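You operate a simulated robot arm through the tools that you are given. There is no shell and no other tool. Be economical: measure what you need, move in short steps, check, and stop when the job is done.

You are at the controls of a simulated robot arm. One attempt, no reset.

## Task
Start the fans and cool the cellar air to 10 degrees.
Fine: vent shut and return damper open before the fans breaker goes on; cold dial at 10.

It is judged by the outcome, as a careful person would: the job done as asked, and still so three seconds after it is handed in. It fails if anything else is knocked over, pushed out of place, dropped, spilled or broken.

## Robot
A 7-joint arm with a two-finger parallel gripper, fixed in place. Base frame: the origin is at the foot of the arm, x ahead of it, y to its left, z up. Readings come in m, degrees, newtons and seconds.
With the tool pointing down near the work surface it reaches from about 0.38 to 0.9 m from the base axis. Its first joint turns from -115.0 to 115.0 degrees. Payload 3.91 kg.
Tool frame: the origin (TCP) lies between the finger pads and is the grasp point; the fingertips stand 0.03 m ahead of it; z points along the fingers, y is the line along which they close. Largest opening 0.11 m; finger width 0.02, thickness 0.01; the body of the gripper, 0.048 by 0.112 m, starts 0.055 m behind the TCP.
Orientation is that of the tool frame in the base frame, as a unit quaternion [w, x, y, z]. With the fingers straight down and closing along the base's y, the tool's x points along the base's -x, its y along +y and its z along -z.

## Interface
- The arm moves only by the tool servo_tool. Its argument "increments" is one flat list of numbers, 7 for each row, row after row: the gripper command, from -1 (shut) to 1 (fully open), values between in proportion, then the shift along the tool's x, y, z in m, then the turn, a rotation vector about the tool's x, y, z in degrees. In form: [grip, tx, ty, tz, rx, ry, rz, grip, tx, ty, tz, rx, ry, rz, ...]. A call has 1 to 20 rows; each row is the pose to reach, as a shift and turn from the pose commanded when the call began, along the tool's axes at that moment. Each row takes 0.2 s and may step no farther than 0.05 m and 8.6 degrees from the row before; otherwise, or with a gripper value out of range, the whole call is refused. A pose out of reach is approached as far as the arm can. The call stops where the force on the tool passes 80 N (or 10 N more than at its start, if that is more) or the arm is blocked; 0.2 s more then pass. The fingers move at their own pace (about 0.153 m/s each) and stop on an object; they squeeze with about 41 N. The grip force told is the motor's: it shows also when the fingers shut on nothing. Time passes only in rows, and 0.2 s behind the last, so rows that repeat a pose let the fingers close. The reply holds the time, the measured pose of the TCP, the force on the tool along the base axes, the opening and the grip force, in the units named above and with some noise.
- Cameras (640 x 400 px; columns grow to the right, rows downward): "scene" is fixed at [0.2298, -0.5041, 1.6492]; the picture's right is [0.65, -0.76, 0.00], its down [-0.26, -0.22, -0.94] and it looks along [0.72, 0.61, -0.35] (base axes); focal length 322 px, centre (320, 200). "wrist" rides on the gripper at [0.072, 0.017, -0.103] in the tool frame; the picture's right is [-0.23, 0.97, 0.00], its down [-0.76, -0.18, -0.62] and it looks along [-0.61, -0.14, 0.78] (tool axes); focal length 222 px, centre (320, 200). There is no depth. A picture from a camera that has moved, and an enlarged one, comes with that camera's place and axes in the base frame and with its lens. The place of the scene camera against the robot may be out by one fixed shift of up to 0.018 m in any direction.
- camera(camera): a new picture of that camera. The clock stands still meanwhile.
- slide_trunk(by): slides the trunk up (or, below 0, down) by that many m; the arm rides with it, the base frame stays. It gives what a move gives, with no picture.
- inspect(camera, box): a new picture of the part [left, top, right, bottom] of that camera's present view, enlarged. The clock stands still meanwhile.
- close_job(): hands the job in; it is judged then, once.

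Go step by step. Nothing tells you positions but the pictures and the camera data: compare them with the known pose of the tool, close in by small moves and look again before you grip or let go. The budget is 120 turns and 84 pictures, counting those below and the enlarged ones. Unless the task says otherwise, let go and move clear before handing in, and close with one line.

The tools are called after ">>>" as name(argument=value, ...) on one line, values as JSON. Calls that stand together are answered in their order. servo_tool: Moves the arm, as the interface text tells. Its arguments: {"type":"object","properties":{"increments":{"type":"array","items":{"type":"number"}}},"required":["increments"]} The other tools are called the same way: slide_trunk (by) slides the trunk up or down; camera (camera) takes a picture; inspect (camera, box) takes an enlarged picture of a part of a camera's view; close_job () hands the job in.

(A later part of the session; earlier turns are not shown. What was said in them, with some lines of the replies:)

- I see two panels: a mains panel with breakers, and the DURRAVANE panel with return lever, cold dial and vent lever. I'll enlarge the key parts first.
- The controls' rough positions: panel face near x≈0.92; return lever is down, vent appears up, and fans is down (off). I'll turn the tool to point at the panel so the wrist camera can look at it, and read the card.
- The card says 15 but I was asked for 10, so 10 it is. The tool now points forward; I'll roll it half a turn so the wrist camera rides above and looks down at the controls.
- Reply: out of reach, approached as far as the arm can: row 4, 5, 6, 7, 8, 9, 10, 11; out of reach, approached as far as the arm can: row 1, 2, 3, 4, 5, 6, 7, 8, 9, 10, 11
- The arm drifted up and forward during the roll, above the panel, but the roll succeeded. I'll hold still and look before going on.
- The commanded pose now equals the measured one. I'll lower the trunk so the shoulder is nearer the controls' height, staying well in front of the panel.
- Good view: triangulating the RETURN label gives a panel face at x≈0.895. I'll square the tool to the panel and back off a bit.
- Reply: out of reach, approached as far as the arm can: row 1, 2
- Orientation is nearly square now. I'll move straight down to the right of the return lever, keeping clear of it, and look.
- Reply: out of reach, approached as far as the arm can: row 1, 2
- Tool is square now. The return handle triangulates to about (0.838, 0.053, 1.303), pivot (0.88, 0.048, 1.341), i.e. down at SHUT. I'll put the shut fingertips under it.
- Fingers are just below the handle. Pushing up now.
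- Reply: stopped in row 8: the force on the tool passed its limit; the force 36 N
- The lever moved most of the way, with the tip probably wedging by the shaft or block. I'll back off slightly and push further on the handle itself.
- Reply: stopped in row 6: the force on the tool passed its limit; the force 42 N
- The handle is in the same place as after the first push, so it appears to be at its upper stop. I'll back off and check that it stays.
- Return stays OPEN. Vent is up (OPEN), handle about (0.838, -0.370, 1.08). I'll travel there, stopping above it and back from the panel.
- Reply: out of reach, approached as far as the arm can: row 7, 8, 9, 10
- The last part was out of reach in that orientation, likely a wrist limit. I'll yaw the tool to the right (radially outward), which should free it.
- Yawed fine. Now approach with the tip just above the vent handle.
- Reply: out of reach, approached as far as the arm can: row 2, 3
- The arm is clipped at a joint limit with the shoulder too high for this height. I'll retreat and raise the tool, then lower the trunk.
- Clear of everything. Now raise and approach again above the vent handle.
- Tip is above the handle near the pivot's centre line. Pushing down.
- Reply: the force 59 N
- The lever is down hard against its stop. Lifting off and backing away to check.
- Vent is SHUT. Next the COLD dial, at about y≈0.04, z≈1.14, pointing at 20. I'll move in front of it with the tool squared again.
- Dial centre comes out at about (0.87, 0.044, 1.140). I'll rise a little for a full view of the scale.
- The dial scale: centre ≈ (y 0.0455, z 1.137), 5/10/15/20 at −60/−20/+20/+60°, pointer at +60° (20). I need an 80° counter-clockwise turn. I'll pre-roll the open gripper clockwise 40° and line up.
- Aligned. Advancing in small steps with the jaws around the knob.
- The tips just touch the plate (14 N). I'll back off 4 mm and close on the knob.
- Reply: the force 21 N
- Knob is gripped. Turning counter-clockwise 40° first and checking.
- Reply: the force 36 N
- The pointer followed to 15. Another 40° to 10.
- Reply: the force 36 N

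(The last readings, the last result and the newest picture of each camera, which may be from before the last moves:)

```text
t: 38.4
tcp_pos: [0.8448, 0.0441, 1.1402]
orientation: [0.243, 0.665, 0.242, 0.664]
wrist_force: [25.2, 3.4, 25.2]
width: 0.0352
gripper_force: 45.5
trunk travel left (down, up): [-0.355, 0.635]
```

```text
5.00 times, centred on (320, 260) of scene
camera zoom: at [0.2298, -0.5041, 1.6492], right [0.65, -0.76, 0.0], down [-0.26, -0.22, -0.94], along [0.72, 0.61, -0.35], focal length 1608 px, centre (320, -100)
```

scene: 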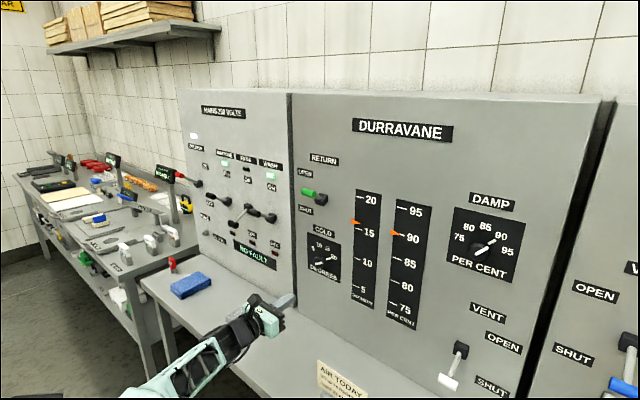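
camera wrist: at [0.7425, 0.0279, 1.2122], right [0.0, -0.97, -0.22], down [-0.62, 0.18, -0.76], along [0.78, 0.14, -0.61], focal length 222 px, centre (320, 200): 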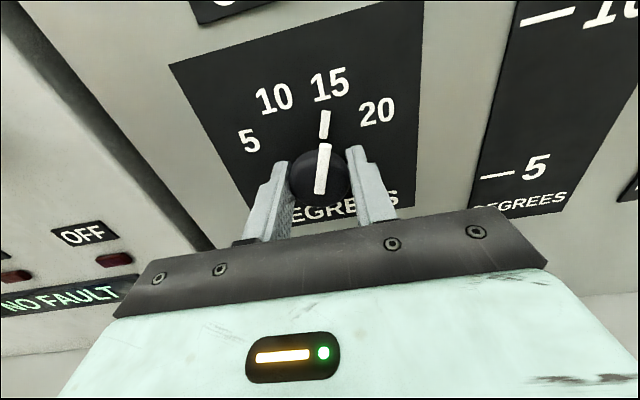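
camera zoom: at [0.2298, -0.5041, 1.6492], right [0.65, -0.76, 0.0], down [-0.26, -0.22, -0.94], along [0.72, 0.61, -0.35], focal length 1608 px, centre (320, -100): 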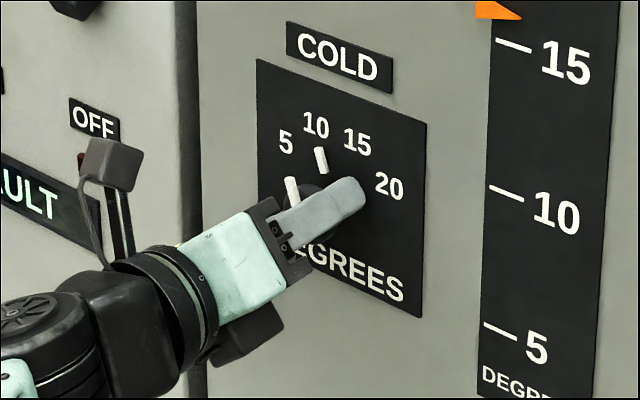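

Pointer looks to be at 10. Releasing and backing straight out, then levelling the roll to check the dial from the same viewpoint as before.

>>> servo_tool(increments=[0.2, 0, 0, 0, 0, 0, 0, 0.2, 0, 0, 0, 0, 0, 0, 0.2, 0, 0, -0.03, 0, 0, 0, 0.2, 0, 0, -0.07, 0, 0, 0, 0.2, 0, 0, -0.1, 0, 0, 8, 0.2, 0, 0, -0.13, 0, 0, 16, 0.2, 0, 0, -0.134, 0, 0, 24, 0.2, 0, 0, -0.134, 0, 0, 32, 0.2, 0, 0, -0.134, 0, 0, 40, 0.2, -0.02, 0, -0.134, 0, 0, 40])

>>> inspect(camera="wrist", box=[200, 0, 400, 160])

```text
t: 40.6
tcp_pos: [0.711, 0.0337, 1.1229]
orientation: [0.0, 0.707, -0.001, 0.707]
wrist_force: [-0.1, -0.7, 0.0]
width: 0.0661
gripper_force: 0.0
trunk travel left (down, up): [-0.355, 0.635]
```

```text
2.50 times, centred on (300, 80) of wrist
camera zoom: at [0.6089, 0.0155, 1.196], right [0.0, -0.97, -0.23], down [-0.62, 0.18, -0.76], along [0.78, 0.14, -0.61], focal length 555 px, centre (370, 500)
```

zoom: 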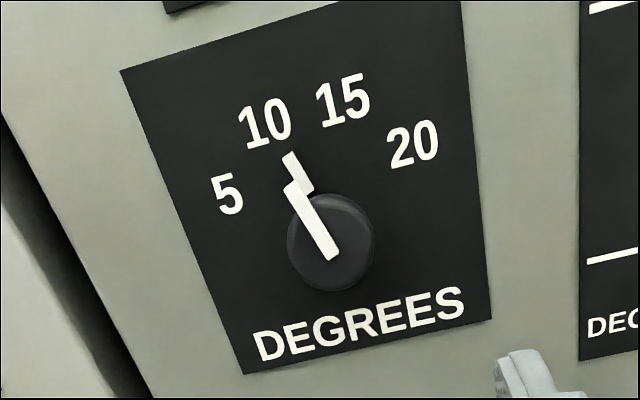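

The dial reads very near 10. I'll enlarge further to measure the pointer angle precisely.

>>> inspect(camera="wrist", box=[240, 20, 370, 120])

```text
4.00 times, centred on (305, 70) of wrist
camera zoom: at [0.6089, 0.0155, 1.196], right [0.0, -0.97, -0.23], down [-0.62, 0.18, -0.76], along [0.78, 0.14, -0.61], focal length 888 px, centre (380, 720)
```

zoom: 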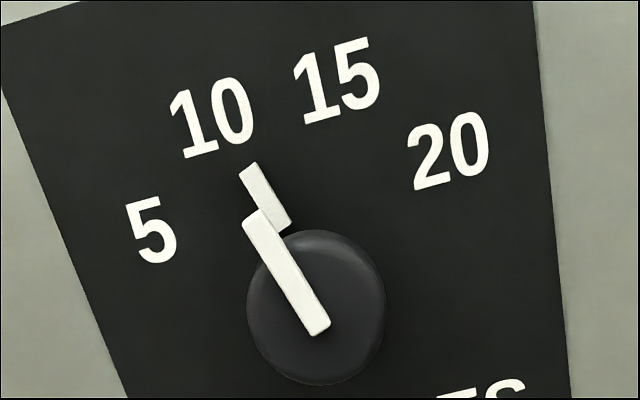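

The pointer measures about −18 to −20°, i.e. 10. Return is open, vent shut, dial at 10, so now the FANS breaker, handle around (0.81, 0.38, 1.18) in the down position. I'll raise the trunk a bit and move left with an outward yaw.

>>> slide_trunk(by=0.1)

>>> servo_tool(increments=[-1, 0, -0.035, 0, 0, 0, 0, -1, 0, -0.07, 0, 0, 0, 0, -1, 0, -0.11, 0, 5, 0, 0, -1, 0, -0.15, 0, 10, 0, 0, -1, 0, -0.19, 0, 15, 0, 0, -1, 0, -0.23, 0, 20, 0, 0, -1, 0, -0.27, 0, 25, 0, 0, -1, -0.03, -0.3, 0, 25, 0, 0, -1, -0.07, -0.32, 0, 25, 0, 0, -1, -0.09, -0.338, 0, 25, 0, 0])

>>> camera(camera="wrist")

>>> camera(camera="scene")

```text
t: 41.9
tcp_pos: [0.7119, 0.0339, 1.2226]
orientation: [0.001, 0.708, -0.001, 0.706]
wrist_force: [-0.5, -1.1, 0.2]
width: 0.0659
gripper_force: 0.0
trunk travel left (down, up): [-0.455, 0.535]
```

```text
t: 44.1
tcp_pos: [0.7126, 0.3717, 1.1349]
orientation: [-0.152, 0.691, 0.152, 0.69]
wrist_force: [0.7, 0.3, 0.3]
width: 0.0
gripper_force: 37.4
trunk travel left (down, up): [-0.455, 0.535]
```

```text
38 pictures are left
camera wrist: at [0.6261, 0.3122, 1.2077], right [0.41, -0.88, -0.23], down [-0.64, -0.1, -0.76], along [0.65, 0.46, -0.61], focal length 222 px, centre (320, 200)
```

wrist: 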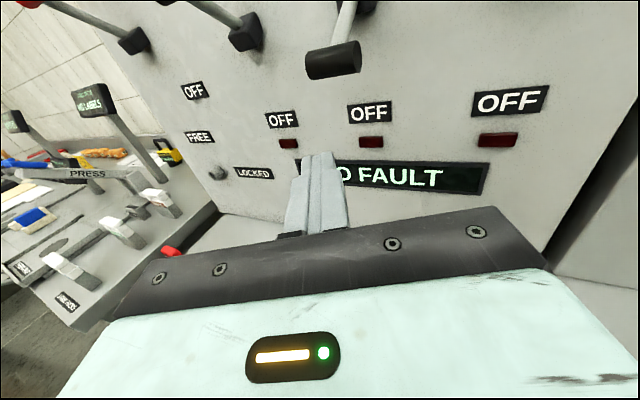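

```text
37 pictures are left
```

scene: 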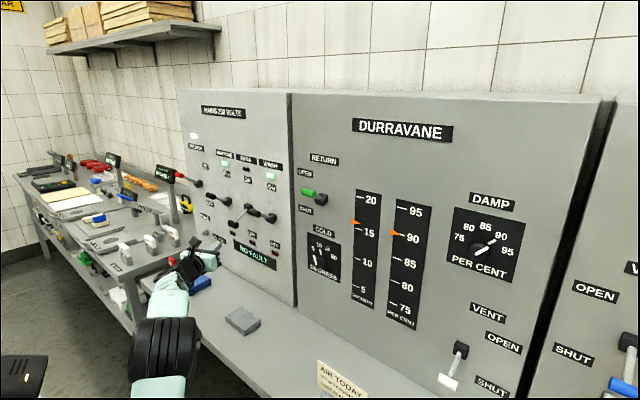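

The down handle belongs to FANS: about (0.817, 0.396, 1.18). I'll move the fingertips underneath it.

>>> servo_tool(increments=[-1, 0, 0.008, 0.03, 0, 0, 0, -1, 0, 0.016, 0.06, 0, 0, 0, -1, 0, 0.0234, 0.086, 0, 0, 0])

>>> camera(camera="wrist")

>>> inspect(camera="scene", box=[180, 160, 300, 270])

```text
t: 44.9
tcp_pos: [0.8007, 0.3876, 1.1315]
orientation: [-0.152, 0.691, 0.152, 0.69]
wrist_force: [0.0, -0.6, -0.6]
width: 0.0001
gripper_force: 37.8
trunk travel left (down, up): [-0.455, 0.535]
```

```text
36 pictures are left
camera wrist: at [0.7148, 0.3284, 1.2055], right [0.41, -0.88, -0.23], down [-0.64, -0.1, -0.76], along [0.65, 0.46, -0.61], focal length 222 px, centre (320, 200)
```

wrist: 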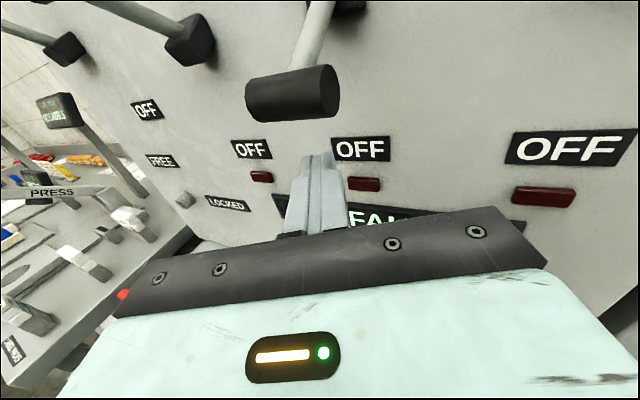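

```text
3.64 times, centred on (240, 215) of scene
camera zoom: at [0.2298, -0.5041, 1.6492], right [0.65, -0.76, 0.0], down [-0.26, -0.22, -0.94], along [0.72, 0.61, -0.35], focal length 1169 px, centre (611, 146)
```

zoom: 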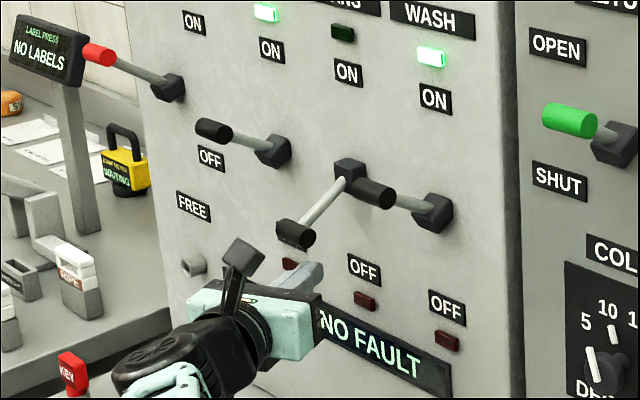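

Fingers are under the FANS handle. Pushing up to ON.

>>> servo_tool(increments=[-1, 0.015, 0, 0, 0, 0, 0, -1, 0.03, 0, 0, 0, 0, 0, -1, 0.042, 0, 0, 0, 0, 0, -1, 0.054, 0, 0, 0, 0, 0, -1, 0.066, 0, 0, 0, 0, 0, -1, 0.078, 0, 0, 0, 0, 0, -1, 0.09, 0, 0, 0, 0, 0, -1, 0.1, 0, 0, 0, 0, 0, -1, 0.11, 0, 0, 0, 0, 0, -1, 0.118, 0, 0, 0, 0, 0])

>>> inspect(camera="scene", box=[180, 130, 300, 270])

```text
t: 47.0
tcp_pos: [0.8021, 0.3902, 1.2278]
orientation: [-0.15, 0.701, 0.155, 0.68]
wrist_force: [-3.5, 0.3, -12.0]
width: 0.0
gripper_force: 38.0
trunk travel left (down, up): [-0.455, 0.535]
stopped in row 10: the force on the tool passed its limit (the readings are from after the stop); the commanded pose is now the measured one
```

```text
2.86 times, centred on (240, 200) of scene
camera zoom: at [0.2298, -0.5041, 1.6492], right [0.65, -0.76, 0.0], down [-0.26, -0.22, -0.94], along [0.72, 0.61, -0.35], focal length 919 px, centre (549, 200)
```

zoom: 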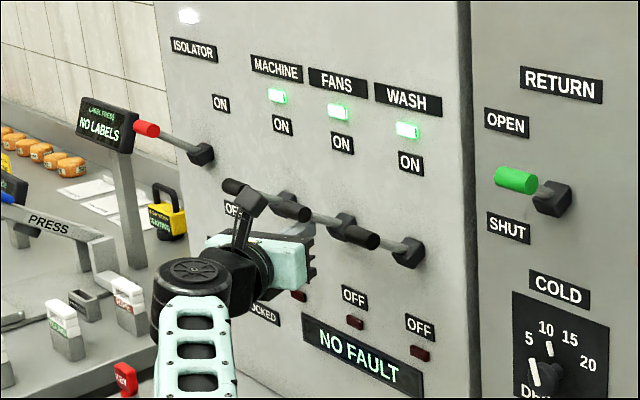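

The FANS lamp is green and the display still shows NO FAULT. Backing away.

>>> servo_tool(increments=[-1, -0.012, 0, 0, 0, 0, 0, -1, -0.025, 0, -0.02, 0, 0, 0, -1, -0.025, 0, -0.06, 0, 0, 0, -1, -0.025, -0.0, -0.1, 0, 0, 0, -1, -0.025, -0.0, -0.1, 0, 0, 0])

>>> camera(camera="scene")

>>> inspect(camera="scene", box=[280, 150, 440, 340])

```text
t: 48.2
tcp_pos: [0.7115, 0.3431, 1.2078]
orientation: [-0.149, 0.699, 0.154, 0.682]
wrist_force: [-0.2, 0.3, 0.6]
width: 0.0
gripper_force: 37.9
trunk travel left (down, up): [-0.455, 0.535]
```

```text
33 pictures are left
```

scene: 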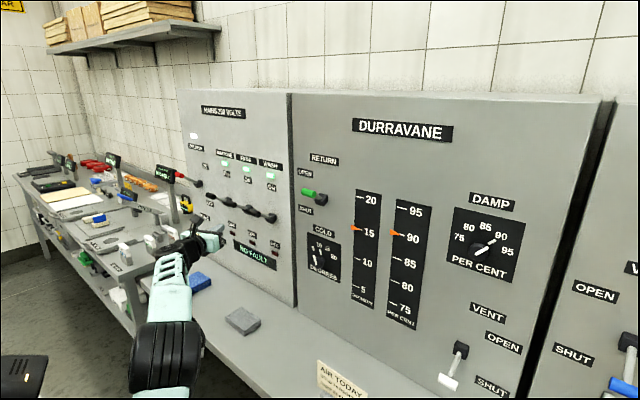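

```text
2.11 times, centred on (360, 245) of scene
camera zoom: at [0.2298, -0.5041, 1.6492], right [0.65, -0.76, 0.0], down [-0.26, -0.22, -0.94], along [0.72, 0.61, -0.35], focal length 677 px, centre (236, 105)
```

zoom: 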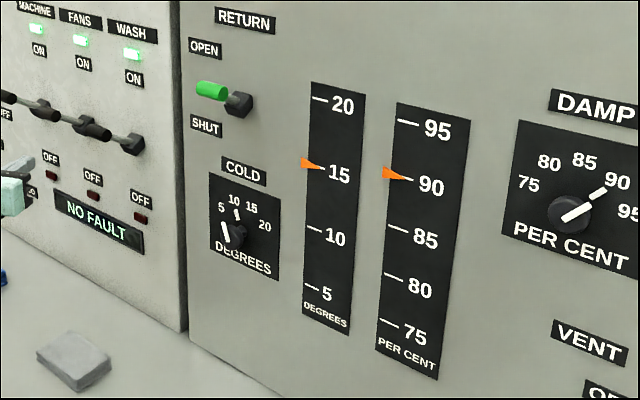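

The fans run and the temperature needle is starting to fall. I'll wait in place for the air to cool, watching for any fault.

>>> servo_tool(increments=[-1, 0, 0, 0, 0, 0, 0, -1, 0, 0, 0, 0, 0, 0, -1, 0, 0, 0, 0, 0, 0, -1, 0, 0, 0, 0, 0, 0, -1, 0, 0, 0, 0, 0, 0, -1, 0, 0, 0, 0, 0, 0, -1, 0, 0, 0, 0, 0, 0, -1, 0, 0, 0, 0, 0, 0, -1, 0, 0, 0, 0, 0, 0, -1, 0, 0, 0, 0, 0, 0, -1, 0, 0, 0, 0, 0, 0, -1, 0, 0, 0, 0, 0, 0, -1, 0, 0, 0, 0, 0, 0, -1, 0, 0, 0, 0, 0, 0, -1, 0, 0, 0, 0, 0, 0, -1, 0, 0, 0, 0, 0, 0, -1, 0, 0, 0, 0, 0, 0, -1, 0, 0, 0, 0, 0, 0, -1, 0, 0, 0, 0, 0, 0, -1, 0, 0, 0, 0, 0, 0])

>>> inspect(camera="scene", box=[280, 150, 440, 340])

```text
t: 52.4
tcp_pos: [0.7134, 0.3436, 1.2077]
orientation: [-0.149, 0.7, 0.155, 0.681]
wrist_force: [-0.8, 0.5, -1.0]
width: 0.0
gripper_force: 37.4
trunk travel left (down, up): [-0.455, 0.535]
```

```text
2.11 times, centred on (360, 245) of scene
camera zoom: at [0.2298, -0.5041, 1.6492], right [0.65, -0.76, 0.0], down [-0.26, -0.22, -0.94], along [0.72, 0.61, -0.35], focal length 677 px, centre (236, 105)
```

zoom: 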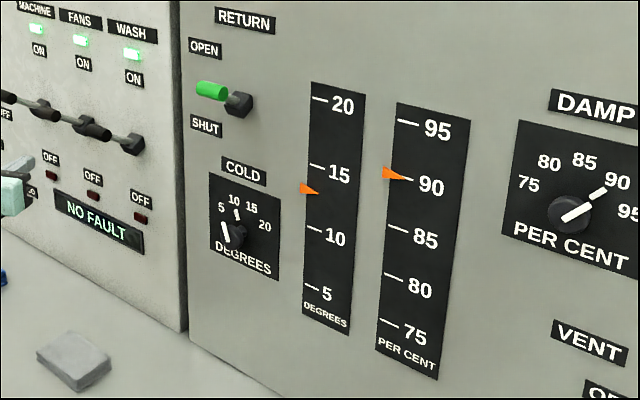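

About 13.3 and falling. Waiting more.

>>> servo_tool(increments=[-1, 0, 0, 0, 0, 0, 0, -1, 0, 0, 0, 0, 0, 0, -1, 0, 0, 0, 0, 0, 0, -1, 0, 0, 0, 0, 0, 0, -1, 0, 0, 0, 0, 0, 0, -1, 0, 0, 0, 0, 0, 0, -1, 0, 0, 0, 0, 0, 0, -1, 0, 0, 0, 0, 0, 0, -1, 0, 0, 0, 0, 0, 0, -1, 0, 0, 0, 0, 0, 0, -1, 0, 0, 0, 0, 0, 0, -1, 0, 0, 0, 0, 0, 0, -1, 0, 0, 0, 0, 0, 0, -1, 0, 0, 0, 0, 0, 0, -1, 0, 0, 0, 0, 0, 0, -1, 0, 0, 0, 0, 0, 0, -1, 0, 0, 0, 0, 0, 0, -1, 0, 0, 0, 0, 0, 0, -1, 0, 0, 0, 0, 0, 0, -1, 0, 0, 0, 0, 0, 0])

>>> servo_tool(increments=[-1, 0, 0, 0, 0, 0, 0, -1, 0, 0, 0, 0, 0, 0, -1, 0, 0, 0, 0, 0, 0, -1, 0, 0, 0, 0, 0, 0, -1, 0, 0, 0, 0, 0, 0, -1, 0, 0, 0, 0, 0, 0, -1, 0, 0, 0, 0, 0, 0, -1, 0, 0, 0, 0, 0, 0, -1, 0, 0, 0, 0, 0, 0, -1, 0, 0, 0, 0, 0, 0, -1, 0, 0, 0, 0, 0, 0, -1, 0, 0, 0, 0, 0, 0, -1, 0, 0, 0, 0, 0, 0, -1, 0, 0, 0, 0, 0, 0, -1, 0, 0, 0, 0, 0, 0, -1, 0, 0, 0, 0, 0, 0, -1, 0, 0, 0, 0, 0, 0, -1, 0, 0, 0, 0, 0, 0, -1, 0, 0, 0, 0, 0, 0, -1, 0, 0, 0, 0, 0, 0])

>>> servo_tool(increments=[-1, 0, 0, 0, 0, 0, 0, -1, 0, 0, 0, 0, 0, 0, -1, 0, 0, 0, 0, 0, 0, -1, 0, 0, 0, 0, 0, 0, -1, 0, 0, 0, 0, 0, 0, -1, 0, 0, 0, 0, 0, 0, -1, 0, 0, 0, 0, 0, 0, -1, 0, 0, 0, 0, 0, 0, -1, 0, 0, 0, 0, 0, 0, -1, 0, 0, 0, 0, 0, 0, -1, 0, 0, 0, 0, 0, 0, -1, 0, 0, 0, 0, 0, 0, -1, 0, 0, 0, 0, 0, 0, -1, 0, 0, 0, 0, 0, 0, -1, 0, 0, 0, 0, 0, 0, -1, 0, 0, 0, 0, 0, 0, -1, 0, 0, 0, 0, 0, 0, -1, 0, 0, 0, 0, 0, 0, -1, 0, 0, 0, 0, 0, 0, -1, 0, 0, 0, 0, 0, 0])

>>> inspect(camera="scene", box=[280, 150, 440, 340])

>>> inspect(camera="scene", box=[340, 185, 390, 315])

```text
t: 56.6
tcp_pos: [0.7126, 0.3453, 1.2085]
orientation: [-0.15, 0.7, 0.155, 0.681]
wrist_force: [0.8, 0.1, -0.2]
width: 0.0
gripper_force: 38.0
trunk travel left (down, up): [-0.455, 0.535]
```

```text
t: 60.8
tcp_pos: [0.711, 0.3454, 1.2078]
orientation: [-0.149, 0.7, 0.154, 0.681]
wrist_force: [-0.4, 0.3, -0.4]
width: 0.0001
gripper_force: 37.9
trunk travel left (down, up): [-0.455, 0.535]
```

```text
t: 65.0
tcp_pos: [0.7122, 0.3438, 1.2089]
orientation: [-0.149, 0.7, 0.154, 0.681]
wrist_force: [-0.6, -0.3, 0.4]
width: 0.0
gripper_force: 37.6
trunk travel left (down, up): [-0.455, 0.535]
```

```text
2.11 times, centred on (360, 245) of scene
camera zoom: at [0.2298, -0.5041, 1.6492], right [0.65, -0.76, 0.0], down [-0.26, -0.22, -0.94], along [0.72, 0.61, -0.35], focal length 677 px, centre (236, 105)
```

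zoom: 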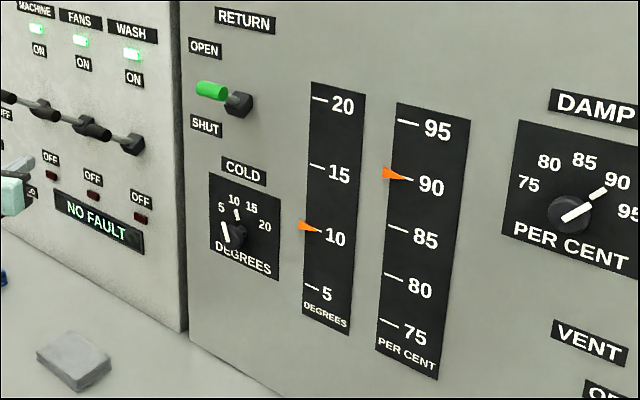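

```text
3.08 times, centred on (365, 250) of scene
camera zoom: at [0.2298, -0.5041, 1.6492], right [0.65, -0.76, 0.0], down [-0.26, -0.22, -0.94], along [0.72, 0.61, -0.35], focal length 989 px, centre (182, 46)
```

zoom: 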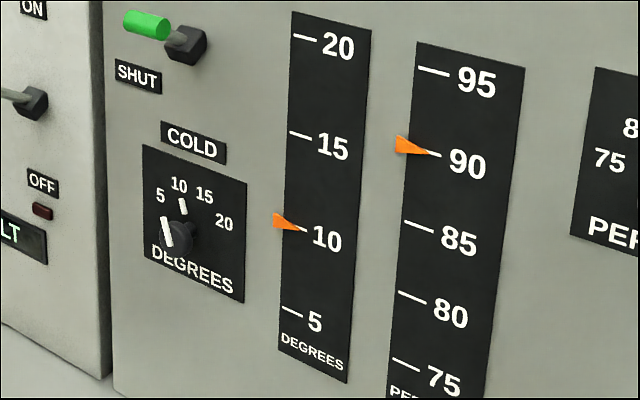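

The needle rests right on the 10 mark. The return damper is open, the vent is shut, the fans lamp is lit, there is no fault, and the arm is clear. Handing in.

>>> close_job()

```text
The job is handed in.
```

The job is handed in: I opened the return damper, shut the vent, set the cold dial to 10 and then switched on the fans, and the cellar air has cooled to 10 degrees with no fault showing.
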